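You operate a simulated robot arm through the tools that you are given. There is no shell and no other tool.

Carry out the task below with a simulated robot arm. There is one attempt and no reset: what you move stays moved.

JOB
Set the job card's dose, slide the bottle under the nozzle, give it one stroke, then slide it back.
Fine: the empty bottle that waits beside the nozzle. Set down upright: bottle.

The check looks at the end state, three seconds after you hand in, the way a careful person would. Anything else that was tipped, shoved, dropped, spilled or broken makes it a failure.

ROBOT AND FRAMES
A 7-joint arm with a two-finger parallel gripper, fixed in place. Base frame: the origin is on the floor under the middle of its stand, x ahead of it, y to its left, z up. Units: m, degrees, N and s.
With the tool pointing down near the work surface it reaches from about 0.3 to 0.7 m from the base axis. Its first joint turns from -66.0 to 66.0 degrees. Payload 1.57 kg.
Tool frame: the origin (TCP) lies between the finger pads and is the grasp point; the fingertips stand 0.03 m ahead of it; z points along the fingers, y is the line along which they close. The gripper opens to 0.11 m. The fingers are 0.024 m wide and 0.012 m thick; the gripper's body (0.048 by 0.112 m) begins 0.078 m behind the TCP.
Orientation is that of the tool frame in the base frame, as [roll, pitch, yaw] about the fixed x, y, z axes, in that order (R = Rz(yaw) Ry(pitch) Rx(roll)). With the fingers straight down and closing along the base's y, the tool's x points along the base's -x, its y along +y and its z along -z.

CONTROLS
- The arm moves only by the tool arm_command. Its argument "series" is one flat list of numbers, 7 for each row, row after row: the turn, a rotation vector about the base's x, y, z in degrees, then the shift along the base's x, y, z in m, then the closure, from 0 (fully open) to 1 (shut). In form: [ax, ay, az, tx, ty, tz, jaw, ax, ay, az, tx, ty, tz, jaw, ...]. A call has 1 to 20 rows; each row shifts and turns the commanded pose from where the row before left it. Rows are played at 5 a second. More than 0.05 m and 8.6 degrees between two rows, or a gripper value outside its range, and nothing of the call is played. A pose out of reach is approached as far as the arm can. The call stops where the force on the tool passes 40 N (or 10 N more than at its start, if that is more) or the arm is blocked; 0.2 s more then pass. The fingers move at their own pace (about 0.108 m/s each) and stop on an object; they squeeze with about 39 N. The grip force told is the motor's: it shows also when the fingers shut on nothing. Time passes only in rows, and 0.2 s behind the last, so rows that do not move let the fingers close. It gives the time, the measured TCP pose, the force on the tool (base axes), the opening and the grip force at its end, in the units of the frame above (readings bear some noise), with the torque about the TCP (base axes, N m) and any sound that the robot's microphone picked up.
- Cameras (640 x 400 px; columns grow to the right, rows downward): "scene" is fixed at [0.1717, -0.3965, 1.4075]; the picture's right is [0.73, -0.68, 0.00], its down [-0.37, -0.40, -0.84] and it looks along [0.57, 0.61, -0.54] (base axes); focal length 243 px, centre (320, 200). "wrist" rides on the gripper at [0.07, 0.016, -0.141] in the tool frame; the picture's right is [-0.23, 0.97, 0.00], its down [-0.86, -0.20, -0.48] and it looks along [-0.47, -0.11, 0.88] (tool axes); focal length 222 px, centre (320, 200). There is no depth. A picture from a camera that has moved, and an enlarged one, comes with that camera's place and axes in the base frame and with its lens.
- capture(camera): a new picture of that camera. No time passes.
- zoom(camera, box): a new picture of the part [left, top, right, bottom] of that camera's present view, enlarged. No time passes.
- hand_in(): hands the job in; it is judged then, once.

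Nothing tells you positions but the pictures and the camera data. Unless the task says otherwise, let go and move clear before handing in.

The tools are called after "Call:" as a command line: name --argument value ..., lists and objects as JSON in quotes. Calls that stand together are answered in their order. arm_command: Moves the arm, as the interface text tells. Its arguments: {"type":"object","properties":{"series":{"type":"array","items":{"type":"number"}}},"required":["series"]} The other tools are called the same way: capture (camera) takes a picture; zoom (camera, box) takes an enlarged picture of a part of a camera's view; hand_in () hands the job in.

At the start:

```text
time_s: 0.0
position: [0.3694, 0.0786, 1.208]
tcp_rot: [-180.0, -0.1, -180.0]
ft_force: [-0.6, 0.5, 0.0]
torque: [-0.01, 0.02, 0.03]
opening: 0.1099
grasp_force: 0.1
```

scene: 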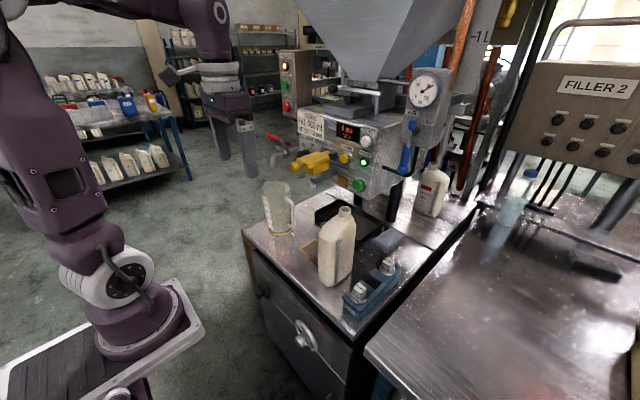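
wrist: 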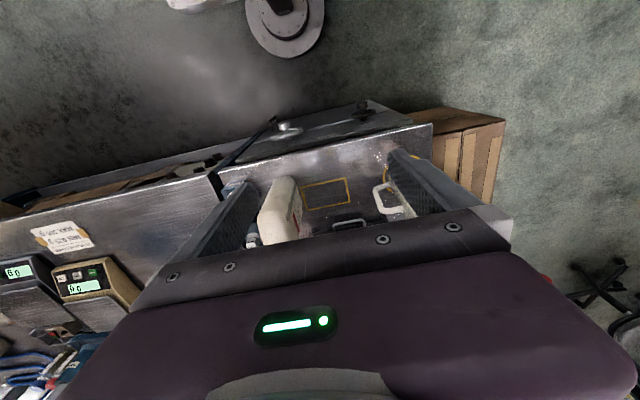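

I see a filling machine with a control panel, a bottle beside a nozzle, a jug and a small blue fixture on a steel table. I'll zoom in on the panel, job card and bottle before moving anything.

Call:
zoom --camera "scene" --box '[280, 90, 400, 200]'

Call:
zoom --camera "scene" --box '[240, 170, 440, 330]'

Call:
zoom --camera "scene" --box '[380, 60, 460, 220]'

Call:
zoom --camera "wrist" --box '[0, 80, 520, 400]'

```text
3.64 times, centred on (340, 145) of scene
camera zoom: at [0.1717, -0.3965, 1.4075], right [0.73, -0.68, 0.0], down [-0.37, -0.4, -0.84], along [0.57, 0.61, -0.54], focal length 884 px, centre (247, 400)
```

zoom: 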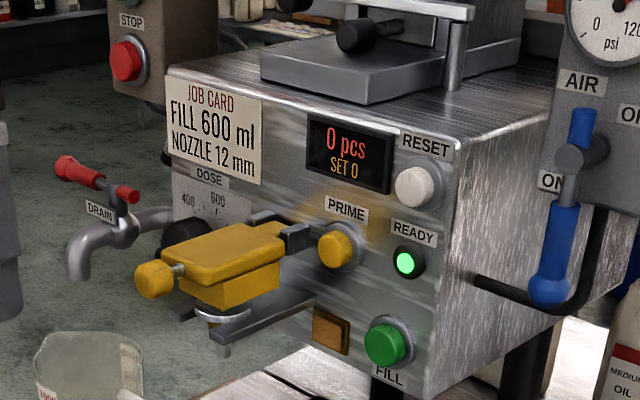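

```text
2.50 times, centred on (340, 250) of scene
camera zoom: at [0.1717, -0.3965, 1.4075], right [0.73, -0.68, 0.0], down [-0.37, -0.4, -0.84], along [0.57, 0.61, -0.54], focal length 608 px, centre (270, 75)
```

zoom: 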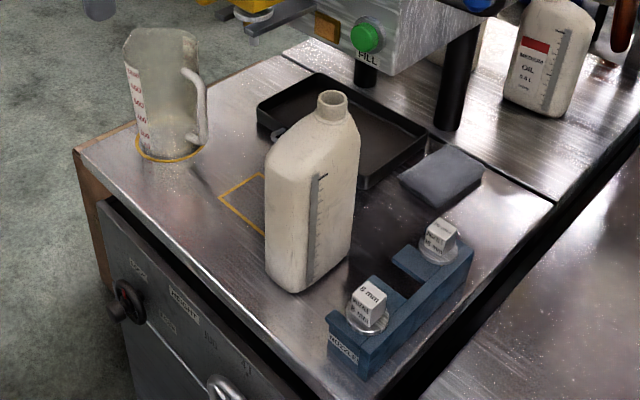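

```text
2.50 times, centred on (420, 140) of scene
camera zoom: at [0.1717, -0.3965, 1.4075], right [0.73, -0.68, 0.0], down [-0.37, -0.4, -0.84], along [0.57, 0.61, -0.54], focal length 608 px, centre (70, 350)
```

zoom: 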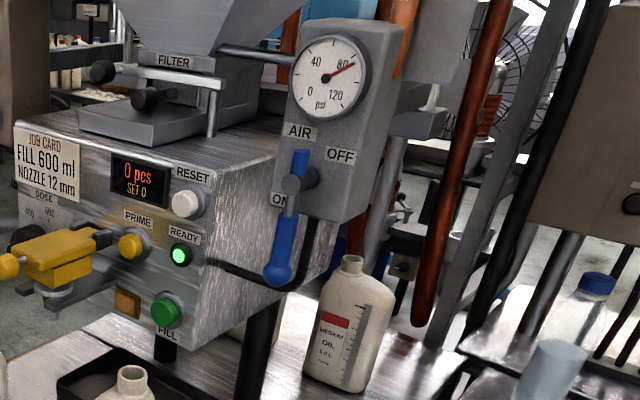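

```text
1.23 times, centred on (260, 240) of wrist
camera zoom: at [0.3002, 0.0953, 1.349], right [0.23, 0.97, 0.0], down [0.86, -0.2, 0.48], along [0.47, -0.11, -0.88], focal length 273 px, centre (394, 151)
```

zoom: 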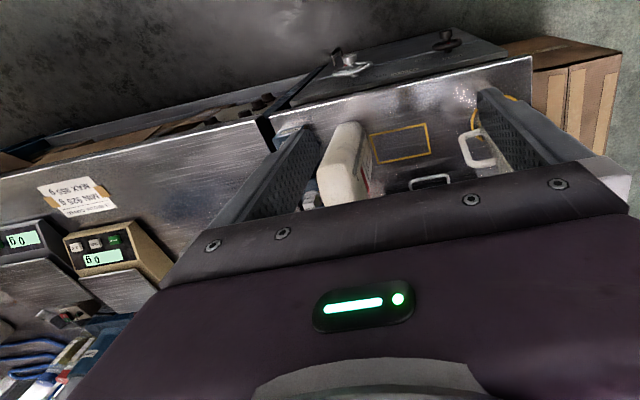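

The job card reads "FILL 600 ml, NOZZLE 12 mm". The dose dial is partly hidden behind a yellow part, so I'll zoom closer on the dial, the nozzle and the rack.

Call:
zoom --camera "scene" --box '[290, 130, 350, 190]'

Call:
zoom --camera "scene" --box '[290, 100, 350, 140]'

Call:
zoom --camera "scene" --box '[335, 245, 415, 325]'

Call:
zoom --camera "scene" --box '[240, 260, 340, 380]'

Call:
zoom --camera "scene" --box '[310, 190, 410, 250]'

Call:
zoom --camera "wrist" --box '[220, 130, 440, 260]'

```text
6.67 times, centred on (320, 160) of scene
camera zoom: at [0.1717, -0.3965, 1.4075], right [0.73, -0.68, 0.0], down [-0.37, -0.4, -0.84], along [0.57, 0.61, -0.54], focal length 1621 px, centre (320, 467)
```

zoom: 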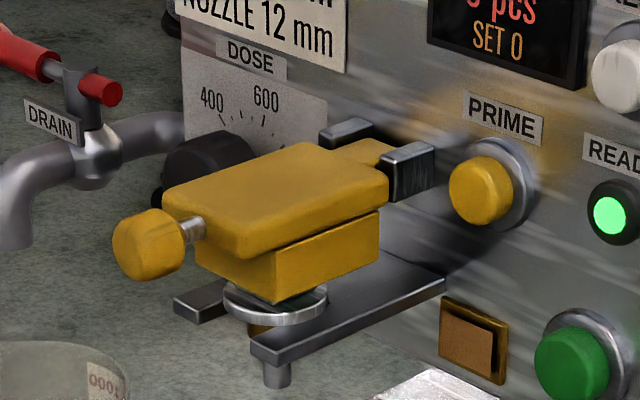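

```text
10.00 times, centred on (320, 120) of scene
camera zoom: at [0.1717, -0.3965, 1.4075], right [0.73, -0.68, 0.0], down [-0.37, -0.4, -0.84], along [0.57, 0.61, -0.54], focal length 2431 px, centre (320, 1000)
```

zoom: 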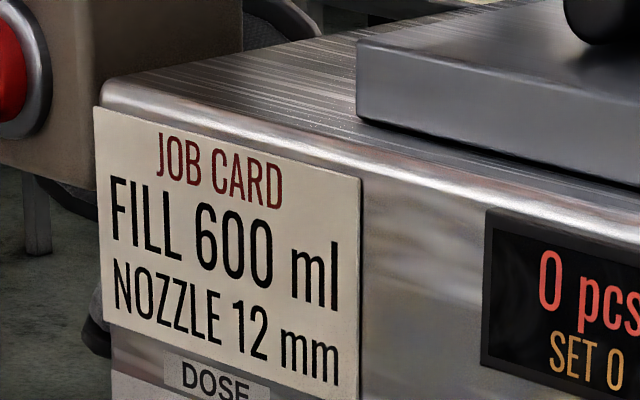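

```text
5.00 times, centred on (375, 285) of scene
camera zoom: at [0.1717, -0.3965, 1.4075], right [0.73, -0.68, 0.0], down [-0.37, -0.4, -0.84], along [0.57, 0.61, -0.54], focal length 1216 px, centre (45, -225)
```

zoom: 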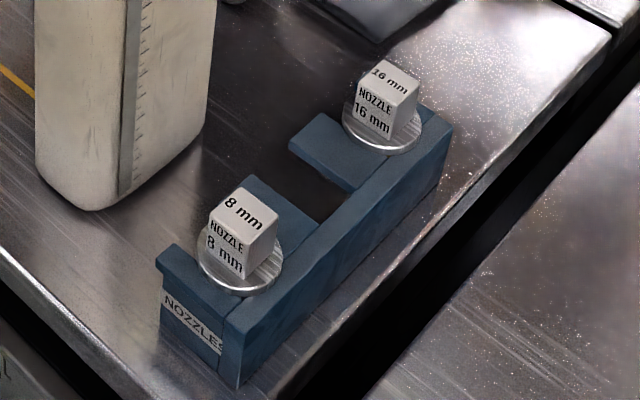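

```text
3.33 times, centred on (290, 320) of scene
camera zoom: at [0.1717, -0.3965, 1.4075], right [0.73, -0.68, 0.0], down [-0.37, -0.4, -0.84], along [0.57, 0.61, -0.54], focal length 810 px, centre (420, -200)
```

zoom: 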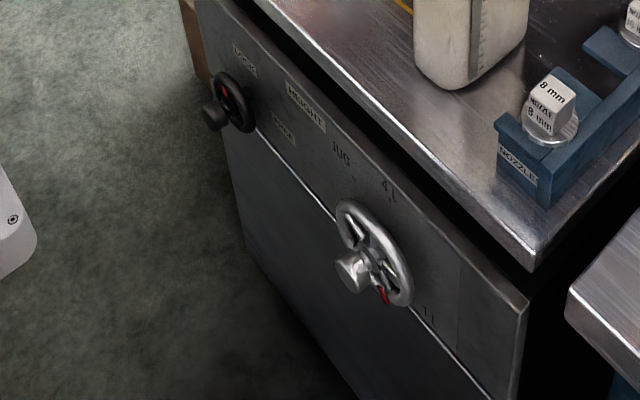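

```text
6.40 times, centred on (360, 220) of scene
camera zoom: at [0.1717, -0.3965, 1.4075], right [0.73, -0.68, 0.0], down [-0.37, -0.4, -0.84], along [0.57, 0.61, -0.54], focal length 1556 px, centre (64, 72)
```

zoom: 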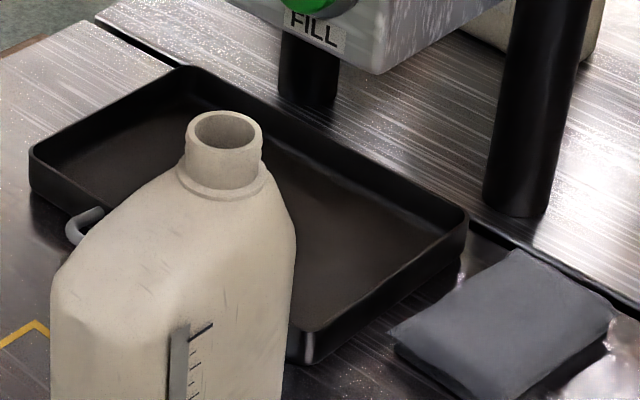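

```text
2.91 times, centred on (330, 195) of wrist
camera zoom: at [0.3002, 0.0953, 1.349], right [0.23, 0.97, 0.0], down [0.86, -0.2, 0.48], along [0.47, -0.11, -0.88], focal length 646 px, centre (291, 214)
```

zoom: 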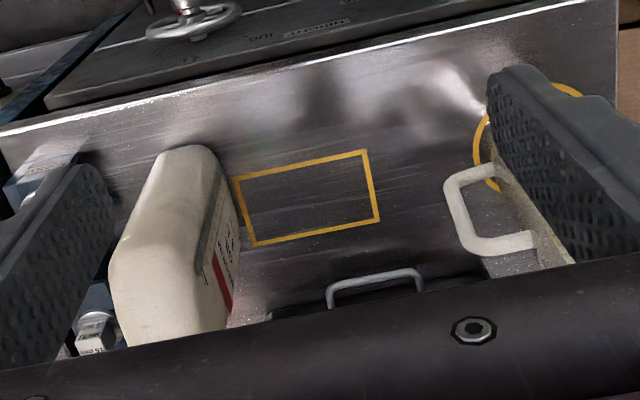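

The counter works out at about z = 0.80, and the yellow rectangle is centred near (0.58, 0.05). The 12 mm slot in the rack is empty, so that nozzle looks fitted already. Next I'll tilt the wrist camera forward to see the panel and the dose dial face-on.

Call:
arm_command --series '[0, -8.5, 0, 0, -0.005, -0.01, 0, 0, -8.5, 0, 0, -0.005, -0.01, 0, 0, -8.5, 0, 0, -0.005, -0.01, 0, 0, -8.5, 0, 0, -0.005, -0.01, 0, 0, -8.5, 0, 0, -0.005, -0.01, 0, 0, -8.5, 0, 0, -0.005, -0.01, 0, 0, -8.5, 0, 0, -0.005, -0.01, 0]'

Call:
capture --camera "wrist"

Call:
capture --camera "scene"

```text
time_s: 1.6
position: [0.3714, 0.0656, 1.1566]
tcp_rot: [179.7, 57.1, 179.3]
ft_force: [-0.3, -0.5, -0.1]
torque: [-0.02, 0.0, -0.02]
opening: 0.11
grasp_force: 0.1
out of reach, approached as far as the arm can: row 7
```

```text
taken
camera wrist: at [0.2148, 0.0848, 1.1753], right [0.13, 0.97, 0.19], down [0.06, -0.2, 0.98], along [0.99, -0.12, -0.09], focal length 222 px, centre (320, 200)
```

wrist: 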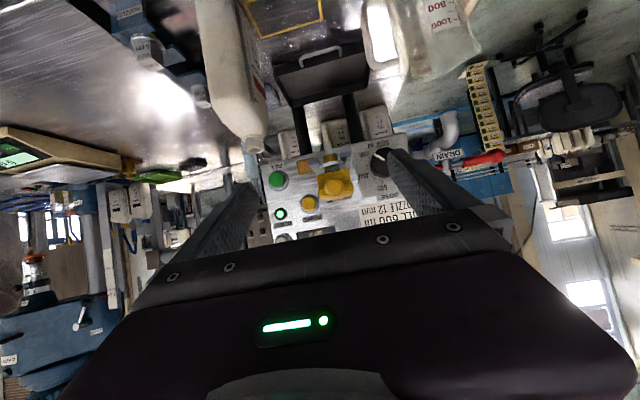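

```text
taken
```

scene: 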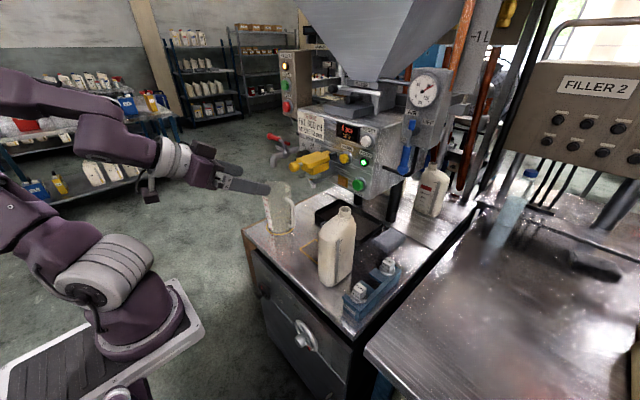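

The panel is now visible, upside down, in the wrist view. I'll enlarge the dose dial, nozzle and buttons.

Call:
zoom --camera "wrist" --box '[240, 120, 440, 245]'

Call:
zoom --camera "wrist" --box '[350, 130, 430, 210]'

Call:
zoom --camera "wrist" --box '[180, 0, 480, 150]'

Call:
zoom --camera "wrist" --box '[200, 40, 290, 160]'

```text
3.20 times, centred on (340, 182) of wrist
camera zoom: at [0.2148, 0.0848, 1.1753], right [0.13, 0.97, 0.19], down [0.06, -0.2, 0.98], along [0.99, -0.12, -0.09], focal length 711 px, centre (256, 256)
```

zoom: 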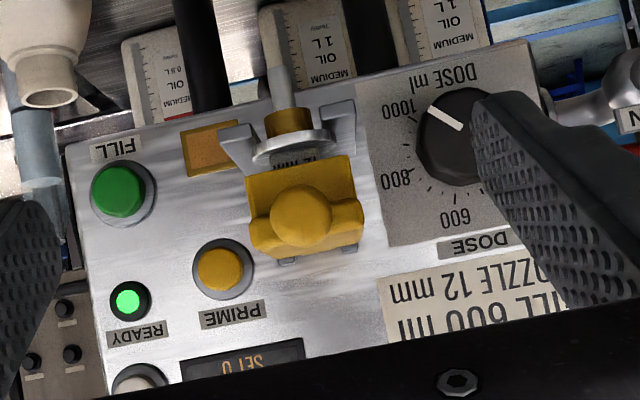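

```text
5.00 times, centred on (390, 170) of wrist
camera zoom: at [0.2148, 0.0848, 1.1753], right [0.13, 0.97, 0.19], down [0.06, -0.2, 0.98], along [0.99, -0.12, -0.09], focal length 1111 px, centre (-30, 350)
```

zoom: 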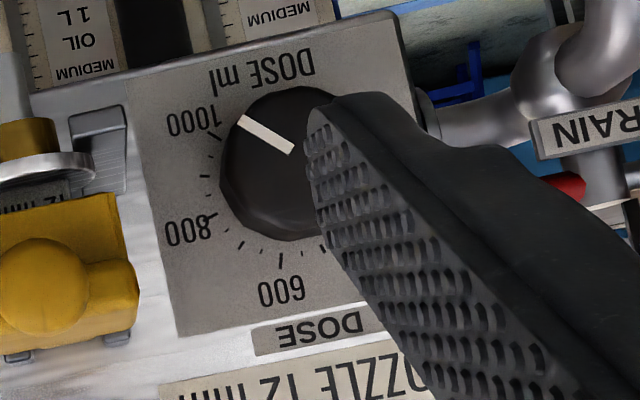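

```text
2.13 times, centred on (330, 75) of wrist
camera zoom: at [0.2148, 0.0848, 1.1753], right [0.13, 0.97, 0.19], down [0.06, -0.2, 0.98], along [0.99, -0.12, -0.09], focal length 474 px, centre (299, 467)
```

zoom: 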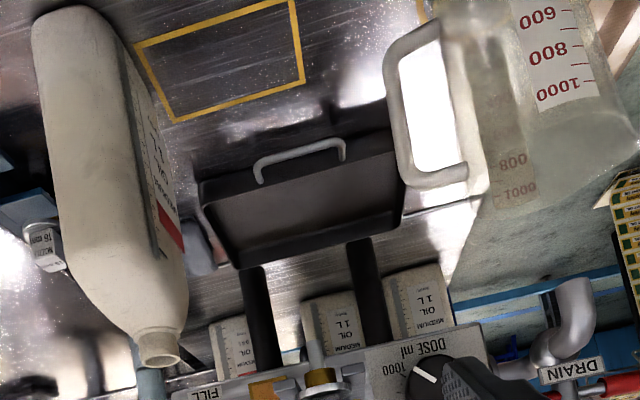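

```text
3.33 times, centred on (245, 100) of wrist
camera zoom: at [0.2148, 0.0848, 1.1753], right [0.13, 0.97, 0.19], down [0.06, -0.2, 0.98], along [0.99, -0.12, -0.09], focal length 740 px, centre (570, 533)
```

zoom: 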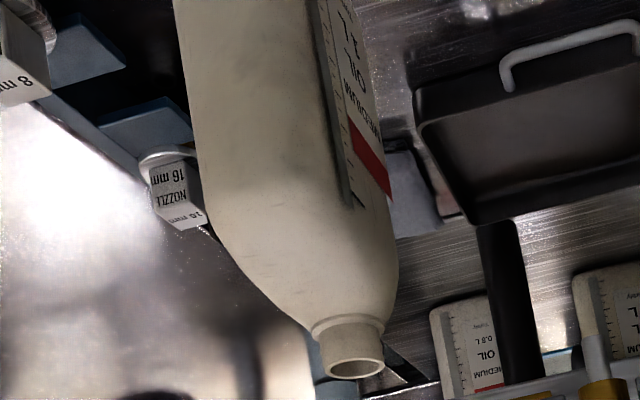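

By triangulation:
- FILL button: about (0.642, -0.045, 1.08)
- Nozzle: about (0.581, 0.070, 1.09)
- Bottle neck: about (0.583, -0.055, 1.034)
- Dose knob: about (0.63, 0.168, 1.097), with its pointer at 1000

600 is about 115° counter-clockwise of that. I'll move toward the dial, pointing the tool forward, for a clear view.

Call:
arm_command --series '[0, 0, 0, 0.005, 0.03, 0, 0, 0, -4, 0, 0.01, 0.03, 0, 0, 0, -6, 0, 0.02, 0.03, -0.01, 0, 0, -7, 0, 0.02, 0.01, -0.01, 0, 0, -7, 0, 0.02, 0.01, -0.01, 0, 0, -6, 0, 0.01, 0.0, -0.01, 0]'

Call:
capture --camera "wrist"

Call:
capture --camera "scene"

```text
time_s: 3.0
position: [0.4426, 0.2043, 1.1268]
tcp_rot: [-165.8, 89.4, -165.9]
ft_force: [0.0, 0.3, 0.5]
torque: [-0.01, 0.02, -0.01]
opening: 0.11
grasp_force: 0.1
out of reach, approached as far as the arm can: row 5, 6
```

```text
taken
camera wrist: at [0.3009, 0.2206, 1.0586], right [0.0, 0.97, 0.22], down [-0.47, -0.2, 0.86], along [0.88, -0.11, 0.46], focal length 222 px, centre (320, 200)
```

wrist: 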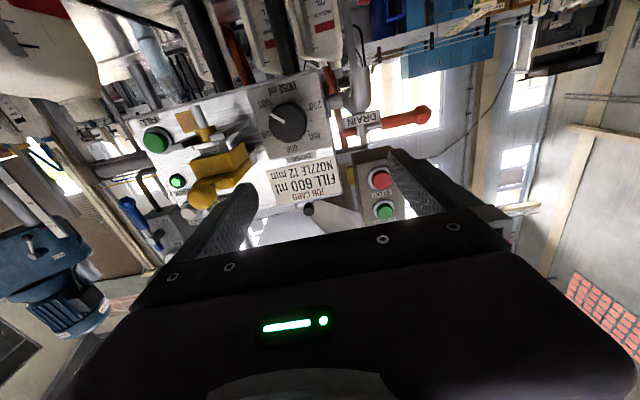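

```text
taken
```

scene: 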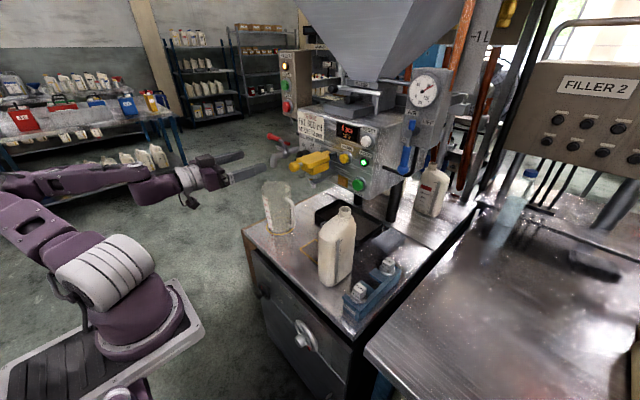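

The tool is now about horizontal and the dial is in clear view. I'll read its scale exactly.

Call:
zoom --camera "wrist" --box '[240, 80, 350, 180]'

Call:
zoom --camera "wrist" --box '[120, 80, 360, 220]'

Call:
zoom --camera "scene" --box '[120, 110, 340, 260]'

```text
4.00 times, centred on (295, 130) of wrist
camera zoom: at [0.3009, 0.2206, 1.0586], right [0.0, 0.97, 0.22], down [-0.47, -0.2, 0.86], along [0.88, -0.11, 0.46], focal length 888 px, centre (420, 480)
```

zoom: 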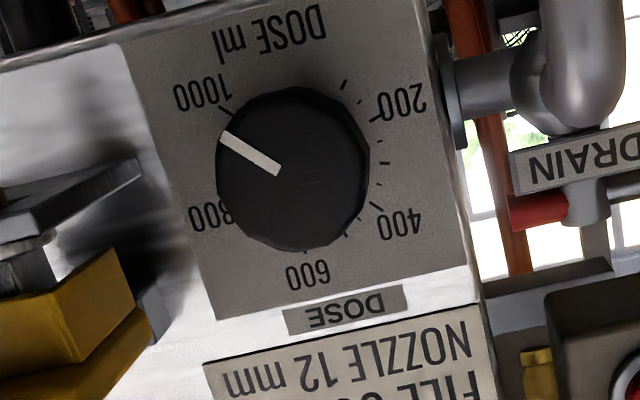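

```text
2.67 times, centred on (240, 150) of wrist
camera zoom: at [0.3009, 0.2206, 1.0586], right [0.0, 0.97, 0.22], down [-0.47, -0.2, 0.86], along [0.88, -0.11, 0.46], focal length 592 px, centre (533, 333)
```

zoom: 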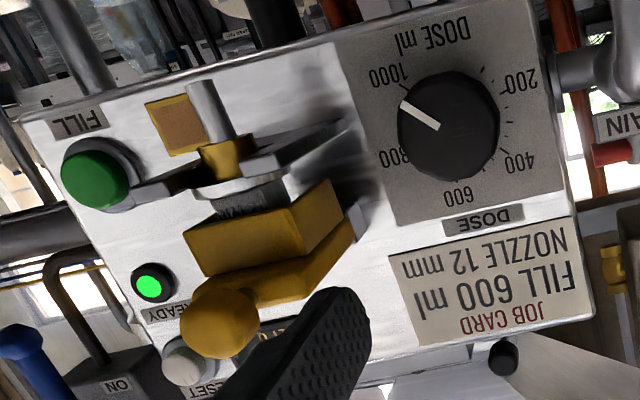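

```text
2.67 times, centred on (230, 185) of scene
camera zoom: at [0.1717, -0.3965, 1.4075], right [0.73, -0.68, 0.0], down [-0.37, -0.4, -0.84], along [0.57, 0.61, -0.54], focal length 648 px, centre (560, 240)
```

zoom: 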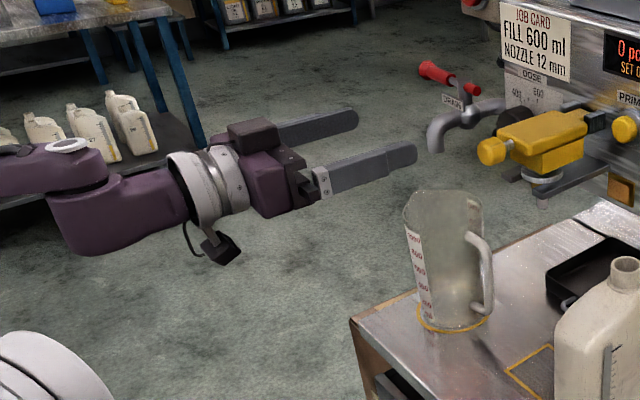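

The scale runs 200 to 1000 at about 60° per 200 ml, and the pointer sits at 1000. So 600 is 120° counter-clockwise as seen from the robot. I'll advance to in front of the knob and roll the tool so its camera stays clear of the jug and valve.

Call:
arm_command --series '[8, 0, 0, 0.02, -0.01, -0.005, 0, 8, 0, 0, 0.02, -0.01, -0.005, 0, 8, 0, 0, 0.015, -0.01, -0.01, 0, 8, 0, 0, 0, 0, 0, 0, 8, 0, 0, 0, 0, 0, 0]'

Call:
capture --camera "wrist"

Call:
capture --camera "scene"

```text
time_s: 4.2
position: [0.4442, 0.2066, 1.1252]
tcp_rot: [91.0, 49.8, 90.9]
ft_force: [0.6, 0.7, -0.9]
torque: [-0.02, 0.01, 0.01]
opening: 0.1102
grasp_force: 0.0
out of reach, approached as far as the arm can: row 1, 2, 3
```

```text
taken
camera wrist: at [0.3012, 0.2641, 1.0825], right [0.01, 0.6, 0.8], down [-0.47, -0.71, 0.53], along [0.88, -0.38, 0.28], focal length 222 px, centre (320, 200)
```

wrist: 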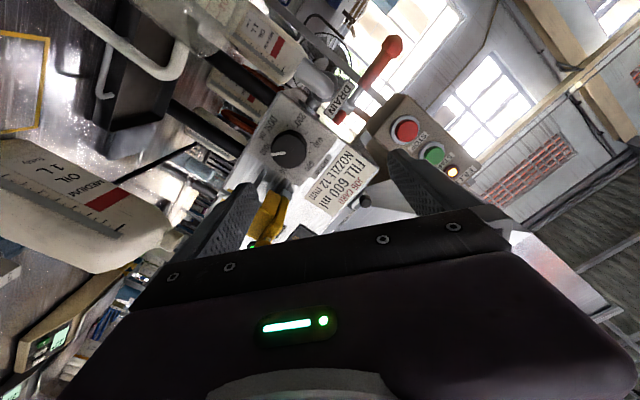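

```text
taken
```

scene: 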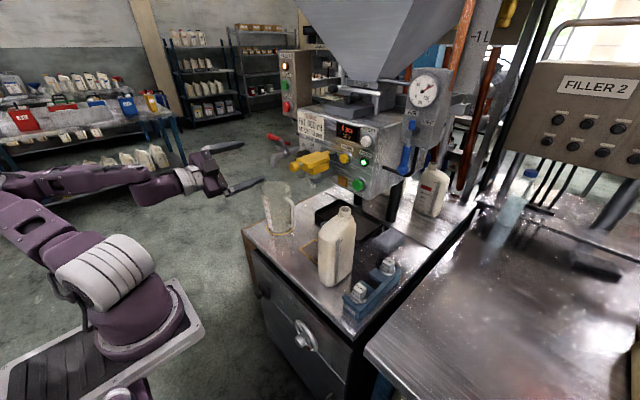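

The tool rolled, but the position did not follow on those rows. I'll probe small moves to find which direction is limited.

Call:
arm_command --series '[0, 0, 0, 0.02, 0, 0, 0]'

Call:
arm_command --series '[0, 0, 0, 0, 0, -0.02, 0]'

Call:
arm_command --series '[0, 0, 0, 0, -0.02, 0, 0]'

```text
time_s: 4.6
position: [0.4456, 0.2125, 1.1252]
tcp_rot: [90.8, 49.9, 90.9]
ft_force: [-0.2, 0.6, 0.7]
torque: [0.0, 0.01, 0.01]
opening: 0.1098
grasp_force: 0.0
out of reach, approached as far as the arm can: row 1
```

```text
time_s: 5.0
position: [0.447, 0.2137, 1.1265]
tcp_rot: [90.8, 50.0, 90.9]
ft_force: [0.1, -0.8, 0.4]
torque: [0.01, -0.01, -0.02]
opening: 0.1097
grasp_force: 0.1
out of reach, approached as far as the arm can: row 1
```

```text
time_s: 5.4
position: [0.4426, 0.2027, 1.1312]
tcp_rot: [90.8, 50.1, 90.7]
ft_force: [0.0, 0.4, 0.6]
torque: [0.02, -0.01, 0.0]
opening: 0.1098
grasp_force: 0.2
out of reach, approached as far as the arm can: row 1
```

The arm seems stuck against a joint limit in this folded-back posture. I'll undo the roll, ease the tilt, and then approach the dial from further forward with the arm more extended.

Call:
arm_command --series '[-8, 0, 0, 0, 0, 0, 0, -8, 0, 0, 0, 0, 0, 0, -8, 0, 0, 0, 0, 0, 0, -8, 0, 0, 0, 0, 0, 0, -8, 0, 0, 0, 0, 0, 0, 0, 8, 0, 0, 0, 0.01, 0, 0, 8, 0, 0, 0, 0.01, 0, 0, 8, 0, 0, 0, 0.01, 0, 0, 8, 0, 0, 0, 0.01, 0, 0, 8, 0, 0, 0, 0.01, 0]'

Call:
capture --camera "scene"

```text
time_s: 7.6
position: [0.4441, 0.2038, 1.1805]
tcp_rot: [-179.9, 49.6, -179.9]
ft_force: [-0.6, 0.0, 0.4]
torque: [0.03, 0.0, 0.02]
opening: 0.1101
grasp_force: 0.1
```

```text
taken
```

scene: 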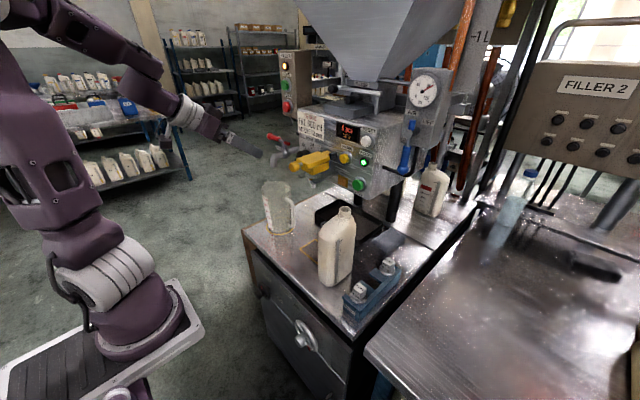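

The arm is back in an elbow-up posture. Now I'll move forward to just in front of the dial and tilt gradually to horizontal.

Call:
arm_command --series '[0, 0, 0, 0.02, -0.005, 0, 0.3, 0, 0, 0, 0.02, -0.005, 0, 0.3, 0, 0, 0, 0.02, -0.005, 0, 0.3, 0, 0, 0, 0.02, -0.005, 0, 0.3, 0, -8, 0, 0, -0.004, -0.01, 0.3, 0, -8, 0, 0, -0.004, -0.01, 0.3]'

Call:
capture --camera "scene"

Call:
capture --camera "wrist"

```text
time_s: 9.0
position: [0.4841, 0.1621, 1.1788]
tcp_rot: [-179.9, 65.6, -179.9]
ft_force: [0.0, 0.3, 0.5]
torque: [0.0, -0.03, -0.02]
opening: 0.0769
grasp_force: 0.3
out of reach, approached as far as the arm can: row 2, 3, 4, 6
```

```text
taken
```

scene: 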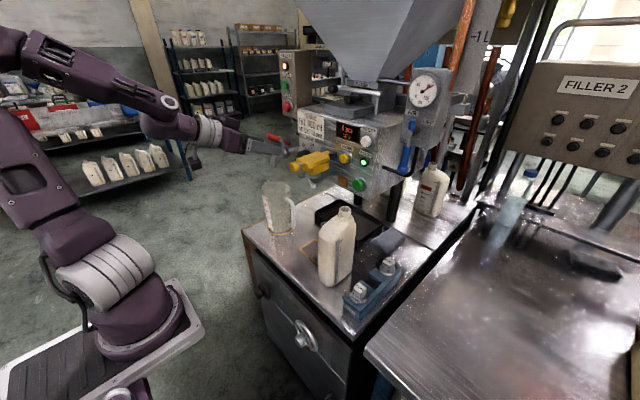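

```text
taken
camera wrist: at [0.3257, 0.1792, 1.1739], right [0.09, 0.97, 0.21], down [-0.08, -0.2, 0.98], along [0.99, -0.11, 0.06], focal length 222 px, centre (320, 200)
```

wrist: 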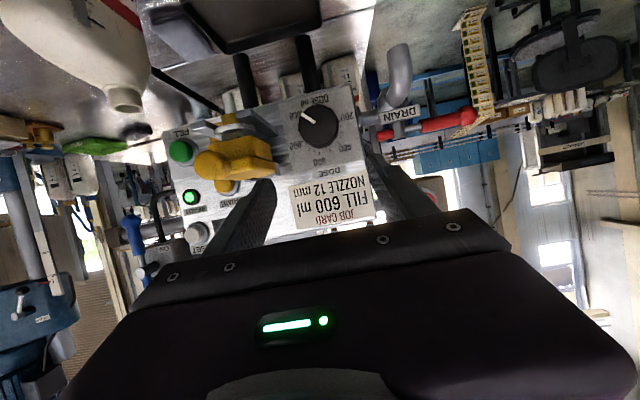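

The arm is limited in +x and -z here, so I'll probe how tilt and position interact before committing to a path.

Call:
arm_command --series '[0, 0, 0, 0.02, 0, 0, 0.3]'

Call:
arm_command --series '[0, -5, 0, 0.02, 0, 0, 0.3]'

Call:
arm_command --series '[0, 5, 0, 0.02, 0, 0, 0.3]'

Call:
arm_command --series '[0, 5, 0, 0.02, 0, 0, 0.3]'

```text
time_s: 9.4
position: [0.4897, 0.161, 1.1888]
tcp_rot: [179.8, 65.5, 179.9]
ft_force: [-0.2, 0.6, 0.2]
torque: [-0.02, -0.03, 0.01]
opening: 0.0771
grasp_force: 0.1
out of reach, approached as far as the arm can: row 1
```

```text
time_s: 9.8
position: [0.4921, 0.1596, 1.2005]
tcp_rot: [179.8, 70.4, 179.9]
ft_force: [0.2, -0.5, 0.2]
torque: [0.02, 0.02, 0.0]
opening: 0.077
grasp_force: 0.1
out of reach, approached as far as the arm can: row 1
```

```text
time_s: 10.2
position: [0.5031, 0.1577, 1.2063]
tcp_rot: [-180.0, 65.5, -179.9]
ft_force: [0.4, -0.3, 0.7]
torque: [-0.01, 0.03, 0.02]
opening: 0.0769
grasp_force: 0.0
out of reach, approached as far as the arm can: row 1
```

```text
time_s: 10.6
position: [0.5111, 0.154, 1.2133]
tcp_rot: [179.9, 60.5, 180.0]
ft_force: [0.7, 0.1, -0.4]
torque: [0.01, -0.01, 0.01]
opening: 0.0768
grasp_force: 0.1
out of reach, approached as far as the arm can: row 1
```

Call:
capture --camera "scene"

Call:
zoom --camera "scene" --box '[0, 0, 300, 400]'

```text
taken
```

scene: 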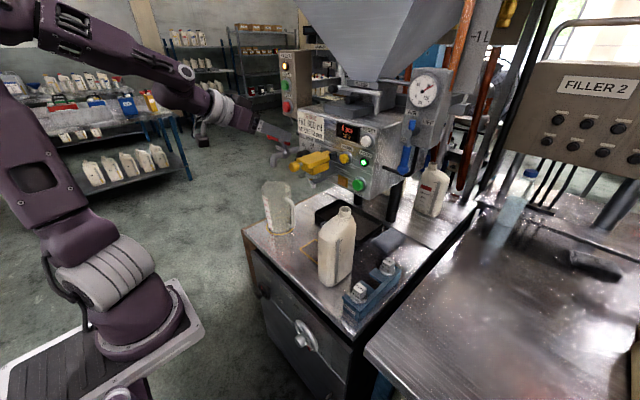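

```text
1.00 times, centred on (150, 200) of scene (not enlarged: the box is as wide or as high as the picture)
camera zoom: at [0.1717, -0.3965, 1.4075], right [0.73, -0.68, 0.0], down [-0.37, -0.4, -0.84], along [0.57, 0.61, -0.54], focal length 243 px, centre (490, 200)
```

zoom: 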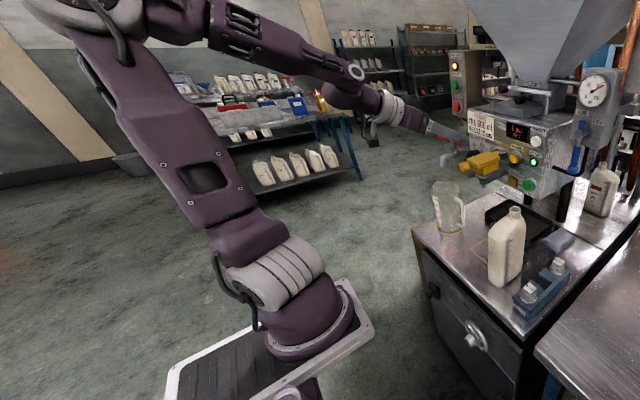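

The non-enlarged zoom shows the whole arm, with the elbow folded up and back. I'll reduce the tilt and check at which tilt the arm can extend forward freely.

Call:
arm_command --series '[0, 8, 0, 0, 0, 0, 0.3, 0, 8, 0, 0, 0, 0, 0.3, 0, 0, 0, 0, 0, 0, 0.3]'

Call:
arm_command --series '[0, 0, 0, 0.02, 0, 0, 0.3]'

Call:
arm_command --series '[0, 0, 0, 0, 0, -0.02, 0.3]'

Call:
arm_command --series '[0, 0, 0, 0, -0.02, 0, 0.3]'

```text
time_s: 11.4
position: [0.4995, 0.1487, 1.2185]
tcp_rot: [-180.0, 44.5, -179.9]
ft_force: [0.1, -0.4, 0.4]
torque: [0.03, 0.0, -0.01]
opening: 0.0769
grasp_force: 0.0
out of reach, approached as far as the arm can: row 1, 2
```

```text
time_s: 11.8
position: [0.5036, 0.1412, 1.2233]
tcp_rot: [179.9, 44.5, -180.0]
ft_force: [0.5, 0.1, -0.6]
torque: [-0.02, 0.01, 0.01]
opening: 0.077
grasp_force: 0.1
out of reach, approached as far as the arm can: row 1
```

```text
time_s: 12.2
position: [0.4981, 0.1397, 1.2048]
tcp_rot: [-180.0, 44.6, 180.0]
ft_force: [0.3, 0.0, 0.6]
torque: [0.02, 0.01, 0.01]
opening: 0.0771
grasp_force: 0.0
out of reach, approached as far as the arm can: row 1
```

```text
time_s: 12.6
position: [0.4992, 0.1193, 1.2045]
tcp_rot: [180.0, 44.6, 180.0]
ft_force: [-0.8, 0.5, -0.6]
torque: [0.03, 0.02, 0.02]
opening: 0.077
grasp_force: 0.0
```

Call:
zoom --camera "scene" --box '[0, 0, 200, 400]'

Call:
capture --camera "wrist"

```text
1.00 times, centred on (100, 200) of scene (not enlarged: the box is as wide or as high as the picture)
camera zoom: at [0.1717, -0.3965, 1.4075], right [0.73, -0.68, 0.0], down [-0.37, -0.4, -0.84], along [0.57, 0.61, -0.54], focal length 243 px, centre (540, 200)
```

zoom: 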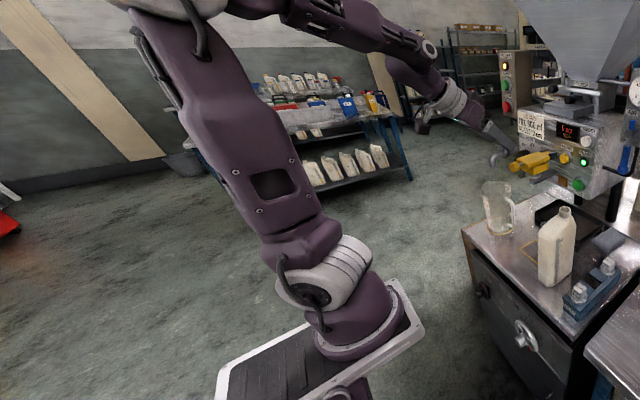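

```text
taken
camera wrist: at [0.3494, 0.1364, 1.2564], right [0.16, 0.97, 0.16], down [0.27, -0.2, 0.94], along [0.95, -0.11, -0.3], focal length 222 px, centre (320, 200)
```

wrist: 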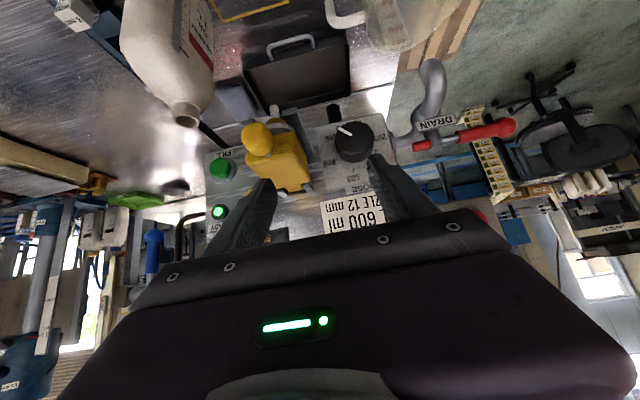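

Call:
arm_command --series '[0, 0, 0, -0.01, 0.03, 0, 0.3, 0, 0, 0, -0.01, 0.03, 0, 0.3]'

Call:
arm_command --series '[0, 0, 0, 0, 0, -0.02, 0.3, 0, 0, 0, 0, 0, -0.02, 0.3]'

Call:
arm_command --series '[0, 0, 0, 0.02, 0, 0, 0.3]'

Call:
arm_command --series '[0, 0, 0, 0.02, 0, 0, 0.3]'

```text
time_s: 13.2
position: [0.4791, 0.178, 1.2047]
tcp_rot: [-180.0, 44.5, 180.0]
ft_force: [0.0, 0.0, -0.2]
torque: [-0.01, -0.01, -0.01]
opening: 0.0771
grasp_force: 0.0
```

```text
time_s: 13.8
position: [0.4793, 0.1794, 1.1648]
tcp_rot: [180.0, 44.4, -180.0]
ft_force: [0.5, -0.7, -1.1]
torque: [0.02, 0.02, -0.03]
opening: 0.077
grasp_force: 0.1
```

```text
time_s: 14.2
position: [0.4986, 0.1793, 1.1642]
tcp_rot: [-180.0, 44.5, -180.0]
ft_force: [-0.3, 0.2, -0.6]
torque: [0.04, -0.01, 0.05]
opening: 0.077
grasp_force: 0.1
```

```text
time_s: 14.6
position: [0.5187, 0.1781, 1.1654]
tcp_rot: [-180.0, 44.5, 180.0]
ft_force: [-0.4, -0.3, 0.0]
torque: [-0.03, -0.02, 0.02]
opening: 0.0771
grasp_force: 0.0
```

Lower down the arm extends forward freely at this tilt. I'll keep advancing toward the knob and test more tilt from there.

Call:
arm_command --series '[0, 0, 0, 0.015, -0.003, -0.015, 0.3, 0, 0, 0, 0.015, -0.003, -0.015, 0.3, 0, 0, 0, 0.0, -0.004, -0.01, 0.3]'

Call:
arm_command --series '[0, -8, 0, 0, 0, 0, 0.3]'

Call:
arm_command --series '[0, -8, 0, 0, 0, 0, 0.3]'

Call:
arm_command --series '[0, -8, 0, 0, 0, 0, 0.3]'

```text
time_s: 15.4
position: [0.5494, 0.1684, 1.1242]
tcp_rot: [179.9, 44.4, 179.9]
ft_force: [0.4, -0.2, -0.1]
torque: [-0.01, -0.02, -0.03]
opening: 0.0769
grasp_force: 0.0
```

```text
time_s: 15.8
position: [0.5492, 0.1692, 1.1249]
tcp_rot: [180.0, 52.6, -180.0]
ft_force: [-0.2, -0.3, 0.4]
torque: [0.0, 0.0, 0.04]
opening: 0.0767
grasp_force: 0.0
```

```text
time_s: 16.2
position: [0.5479, 0.1688, 1.1242]
tcp_rot: [-179.9, 60.6, -180.0]
ft_force: [0.1, -0.4, 0.7]
torque: [0.01, 0.0, -0.01]
opening: 0.077
grasp_force: 0.1
```

```text
time_s: 16.6
position: [0.5485, 0.1686, 1.1257]
tcp_rot: [180.0, 68.6, 180.0]
ft_force: [-1.1, 0.2, 0.3]
torque: [0.0, 0.0, 0.0]
opening: 0.0769
grasp_force: 0.1
```

Now it reaches well: tilt 69° at (0.549, 0.169, 1.126). I'll keep tilting to horizontal and look.

Call:
arm_command --series '[0, -7, 0, 0, 0, -0.01, 0.3]'

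Call:
arm_command --series '[0, -7, 0, 0, 0, -0.01, 0.3]'

Call:
arm_command --series '[0, -7.4, 0, 0, 0, -0.008, 0.3]'

Call:
capture --camera "wrist"

Call:
zoom --camera "scene" --box '[0, 0, 300, 400]'

```text
time_s: 17.0
position: [0.5484, 0.1682, 1.1153]
tcp_rot: [179.8, 75.5, 179.8]
ft_force: [0.7, -0.1, 0.2]
torque: [-0.02, -0.01, -0.01]
opening: 0.0771
grasp_force: 0.0
```

```text
time_s: 17.4
position: [0.5481, 0.1691, 1.1057]
tcp_rot: [179.8, 82.7, 179.8]
ft_force: [-0.2, -0.4, 0.4]
torque: [0.04, 0.01, -0.02]
opening: 0.0772
grasp_force: 0.1
```

```text
time_s: 17.8
position: [0.5487, 0.1699, 1.0973]
tcp_rot: [38.5, 89.9, 38.4]
ft_force: [-0.1, -0.2, -0.6]
torque: [0.0, 0.0, -0.01]
opening: 0.0771
grasp_force: 0.1
```

```text
taken
camera wrist: at [0.4067, 0.1864, 1.0272], right [0.0, 0.97, 0.23], down [-0.48, -0.2, 0.86], along [0.88, -0.11, 0.47], focal length 222 px, centre (320, 200)
```

wrist: 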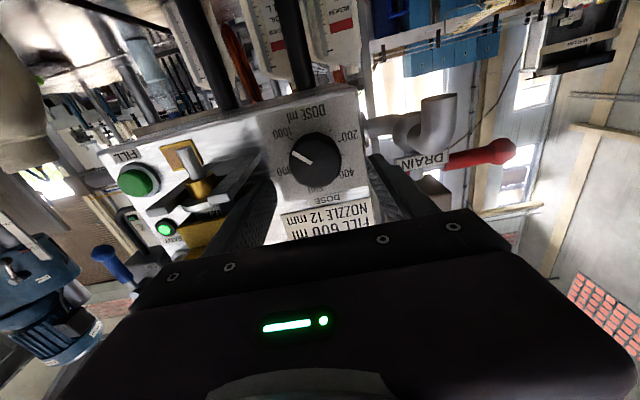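

```text
1.00 times, centred on (150, 200) of scene (not enlarged: the box is as wide or as high as the picture)
camera zoom: at [0.1717, -0.3965, 1.4075], right [0.73, -0.68, 0.0], down [-0.37, -0.4, -0.84], along [0.57, 0.61, -0.54], focal length 243 px, centre (490, 200)
```

zoom: 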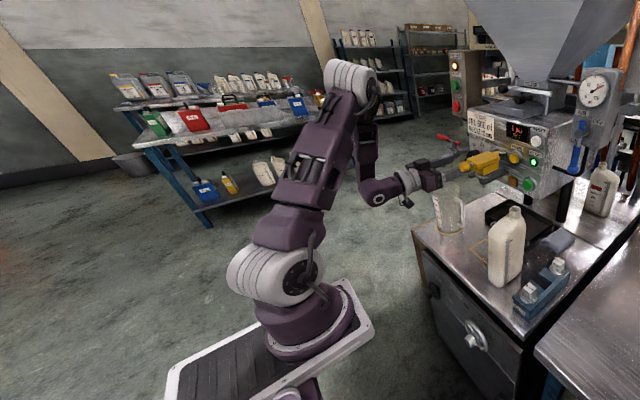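

The arm reconfigured nicely and the tool is horizontal in front of the dial at (0.549, 0.170, 1.097). I'll check the alignment with the knob and the clearances.

Call:
zoom --camera "wrist" --box '[250, 90, 380, 220]'

Call:
zoom --camera "scene" --box '[200, 110, 350, 240]'

```text
3.08 times, centred on (315, 155) of wrist
camera zoom: at [0.4067, 0.1864, 1.0272], right [0.0, 0.97, 0.23], down [-0.48, -0.2, 0.86], along [0.88, -0.11, 0.47], focal length 684 px, centre (335, 338)
```

zoom: 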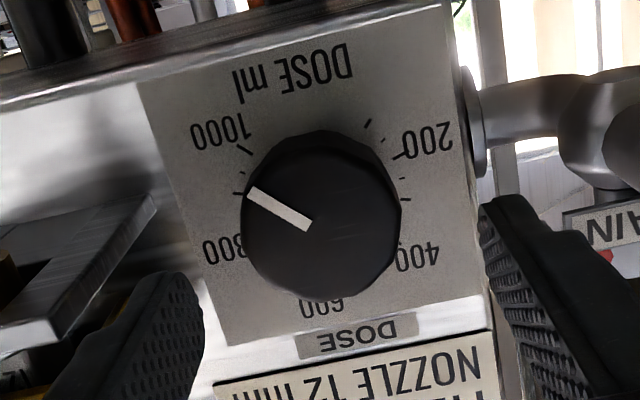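

```text
3.08 times, centred on (275, 175) of scene
camera zoom: at [0.1717, -0.3965, 1.4075], right [0.73, -0.68, 0.0], down [-0.37, -0.4, -0.84], along [0.57, 0.61, -0.54], focal length 748 px, centre (458, 277)
```

zoom: 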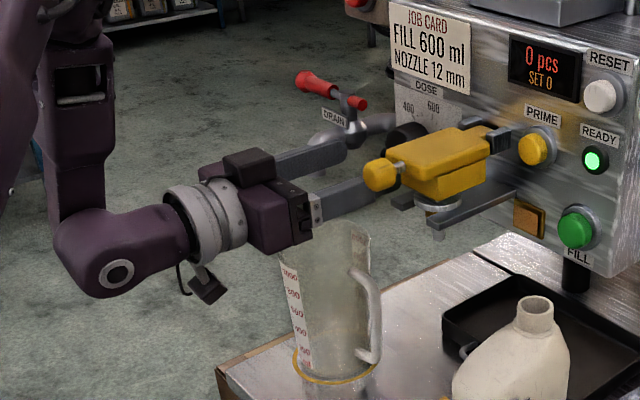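

The knob axis is at about (y = 0.164, z = 1.0985), with its front face near x = 0.625 and the panel near 0.652. I'll roll the tool about its own axis so the fingers sit above and below the knob and the camera is on the free side.

Call:
arm_command --series '[8, 0, 0, 0, -0.002, 0, 0.3, 8, 0, 0, 0, -0.002, 0, 0.3, 8, 0, 0, 0, -0.002, 0, 0.3, 8, 0, 0, 0, 0, 0, 0.3, 8, 0, 0, 0, 0, 0, 0.3, 8, 0, 0, 0, 0, 0, 0.3, 8, 0, 0, 0, 0, 0, 0.3, 8, 0, 0, 0, 0, 0, 0.3]'

Call:
arm_command --series '[8, 0, 0, 0, 0, 0, 0.3, 8, 0, 0, 0, 0, 0, 0.3, 8, 0, 0, 0, 0, 0, 0.3, 8, 0, 0, 0, 0, 0, 0.3, 8, 0, 0, 0, 0, 0, 0.3, 8, 0, 0, 0, 0, 0, 0.3, 8, 0, 0, 0, 0, 0, 0.3]'

Call:
capture --camera "wrist"

Call:
zoom --camera "scene" --box '[200, 110, 350, 240]'

```text
time_s: 19.6
position: [0.5475, 0.1636, 1.0961]
tcp_rot: [90.0, 25.9, 90.0]
ft_force: [-0.5, -0.3, 0.0]
torque: [-0.02, 0.0, -0.03]
opening: 0.077
grasp_force: 0.2
```

```text
time_s: 21.2
position: [0.5482, 0.1629, 1.0959]
tcp_rot: [90.0, -30.2, 90.1]
ft_force: [0.5, -1.2, -0.2]
torque: [0.03, 0.0, 0.01]
opening: 0.077
grasp_force: 0.2
```

```text
taken
camera wrist: at [0.4065, 0.2164, 1.1455], right [0.0, -0.69, 0.73], down [-0.48, -0.64, -0.6], along [0.88, -0.35, -0.33], focal length 222 px, centre (320, 200)
```

wrist: 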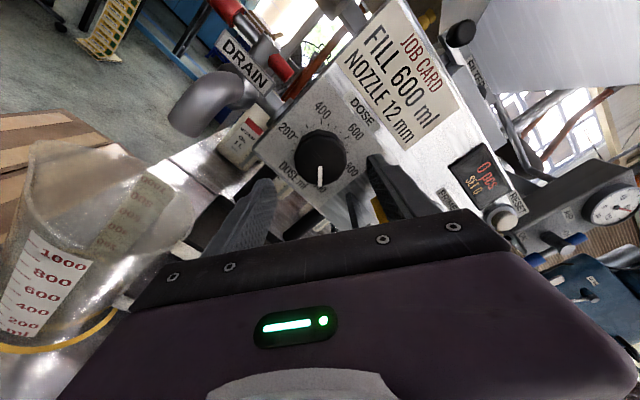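

```text
3.08 times, centred on (275, 175) of scene
camera zoom: at [0.1717, -0.3965, 1.4075], right [0.73, -0.68, 0.0], down [-0.37, -0.4, -0.84], along [0.57, 0.61, -0.54], focal length 748 px, centre (458, 277)
```

zoom: 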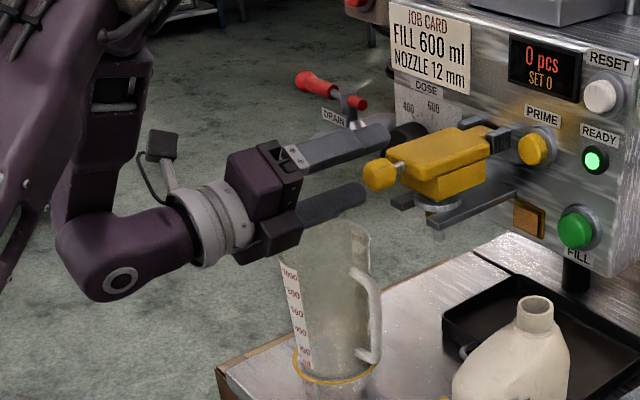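

The roll worked. I'll check the knob's centre again from this angle.

Call:
zoom --camera "wrist" --box '[250, 90, 390, 230]'

```text
2.86 times, centred on (320, 160) of wrist
camera zoom: at [0.4065, 0.2164, 1.1455], right [0.0, -0.69, 0.73], down [-0.48, -0.64, -0.6], along [0.88, -0.35, -0.33], focal length 635 px, centre (320, 314)
```

zoom: 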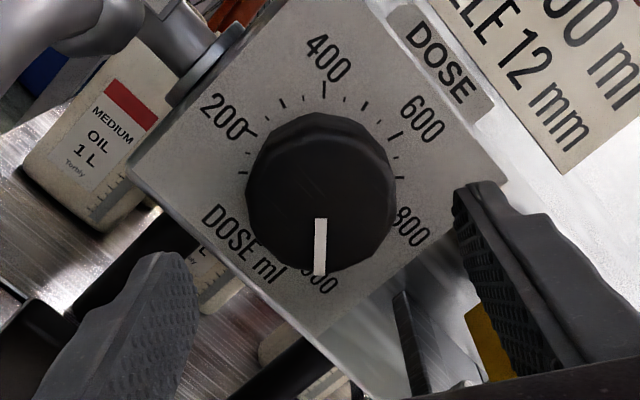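

From the tick geometry the knob axis is at (0.1625, 1.0968), and the tool is aligned to within about 1 mm. Advancing straight in over the knob.

Call:
arm_command --series '[0, 0, 0, 0.016, 0, 0, 0.3, 0, 0, 0, 0.016, 0, 0.0005, 0.3, 0, 0, 0, 0.016, 0, 0, 0.3, 0, 0, 0, 0.016, 0, 0, 0.3]'

Call:
capture --camera "wrist"

Call:
zoom --camera "scene" --box '[230, 110, 350, 210]'

```text
time_s: 22.2
position: [0.6137, 0.162, 1.0967]
tcp_rot: [89.8, -30.0, 90.1]
ft_force: [-0.1, 0.3, -0.8]
torque: [0.05, -0.01, 0.0]
opening: 0.0772
grasp_force: 0.1
```

```text
taken
camera wrist: at [0.4709, 0.2162, 1.1461], right [0.0, -0.68, 0.73], down [-0.48, -0.64, -0.6], along [0.88, -0.35, -0.33], focal length 222 px, centre (320, 200)
```

wrist: 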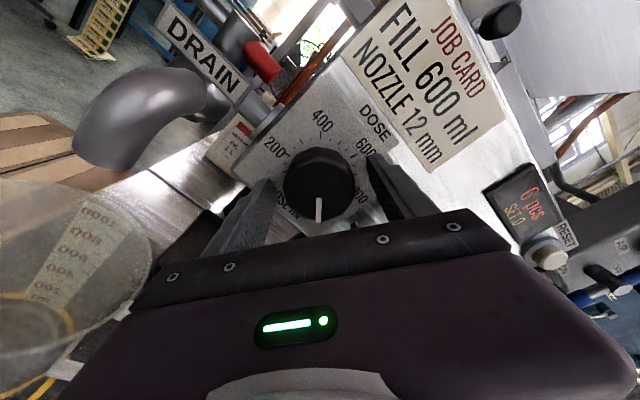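

```text
4.00 times, centred on (290, 160) of scene
camera zoom: at [0.1717, -0.3965, 1.4075], right [0.73, -0.68, 0.0], down [-0.37, -0.4, -0.84], along [0.57, 0.61, -0.54], focal length 972 px, centre (440, 360)
```

zoom: 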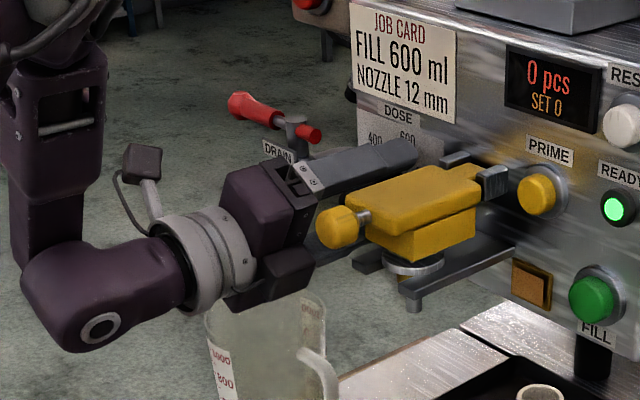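

The fingers straddle the knob and nothing is touching. Closing on it.

Call:
arm_command --series '[0, 0, 0, 0, 0, 0, 1, 0, 0, 0, 0, 0, 0, 1]'

```text
time_s: 22.8
position: [0.6126, 0.1636, 1.0969]
tcp_rot: [90.1, -30.0, 90.1]
ft_force: [7.1, 0.7, -0.7]
torque: [-0.03, 0.05, 0.19]
opening: 0.0511
grasp_force: 45.1
```

It grips the knob at 51 mm. Turning 60° counter-clockwise now, in small steps.

Call:
arm_command --series '[-5, 0, 0, 0, 0, 0, 1, -5, 0, 0, 0, 0, 0, 1, -5, 0, 0, 0, 0, 0, 1]'

Call:
capture --camera "wrist"

```text
time_s: 23.6
position: [0.6126, 0.1624, 1.0983]
tcp_rot: [89.9, -14.9, 90.1]
ft_force: [6.2, 0.6, 2.5]
torque: [-0.01, -0.05, 0.32]
opening: 0.0511
grasp_force: 45.1
```

```text
taken
camera wrist: at [0.4709, 0.2272, 1.1308], right [0.0, -0.47, 0.88], down [-0.48, -0.78, -0.41], along [0.88, -0.42, -0.22], focal length 222 px, centre (320, 200)
```

wrist: 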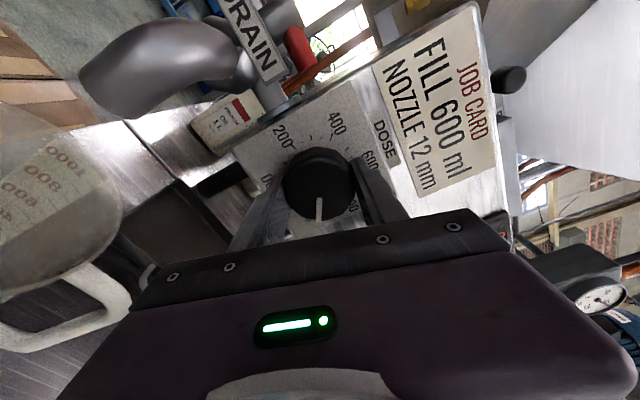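

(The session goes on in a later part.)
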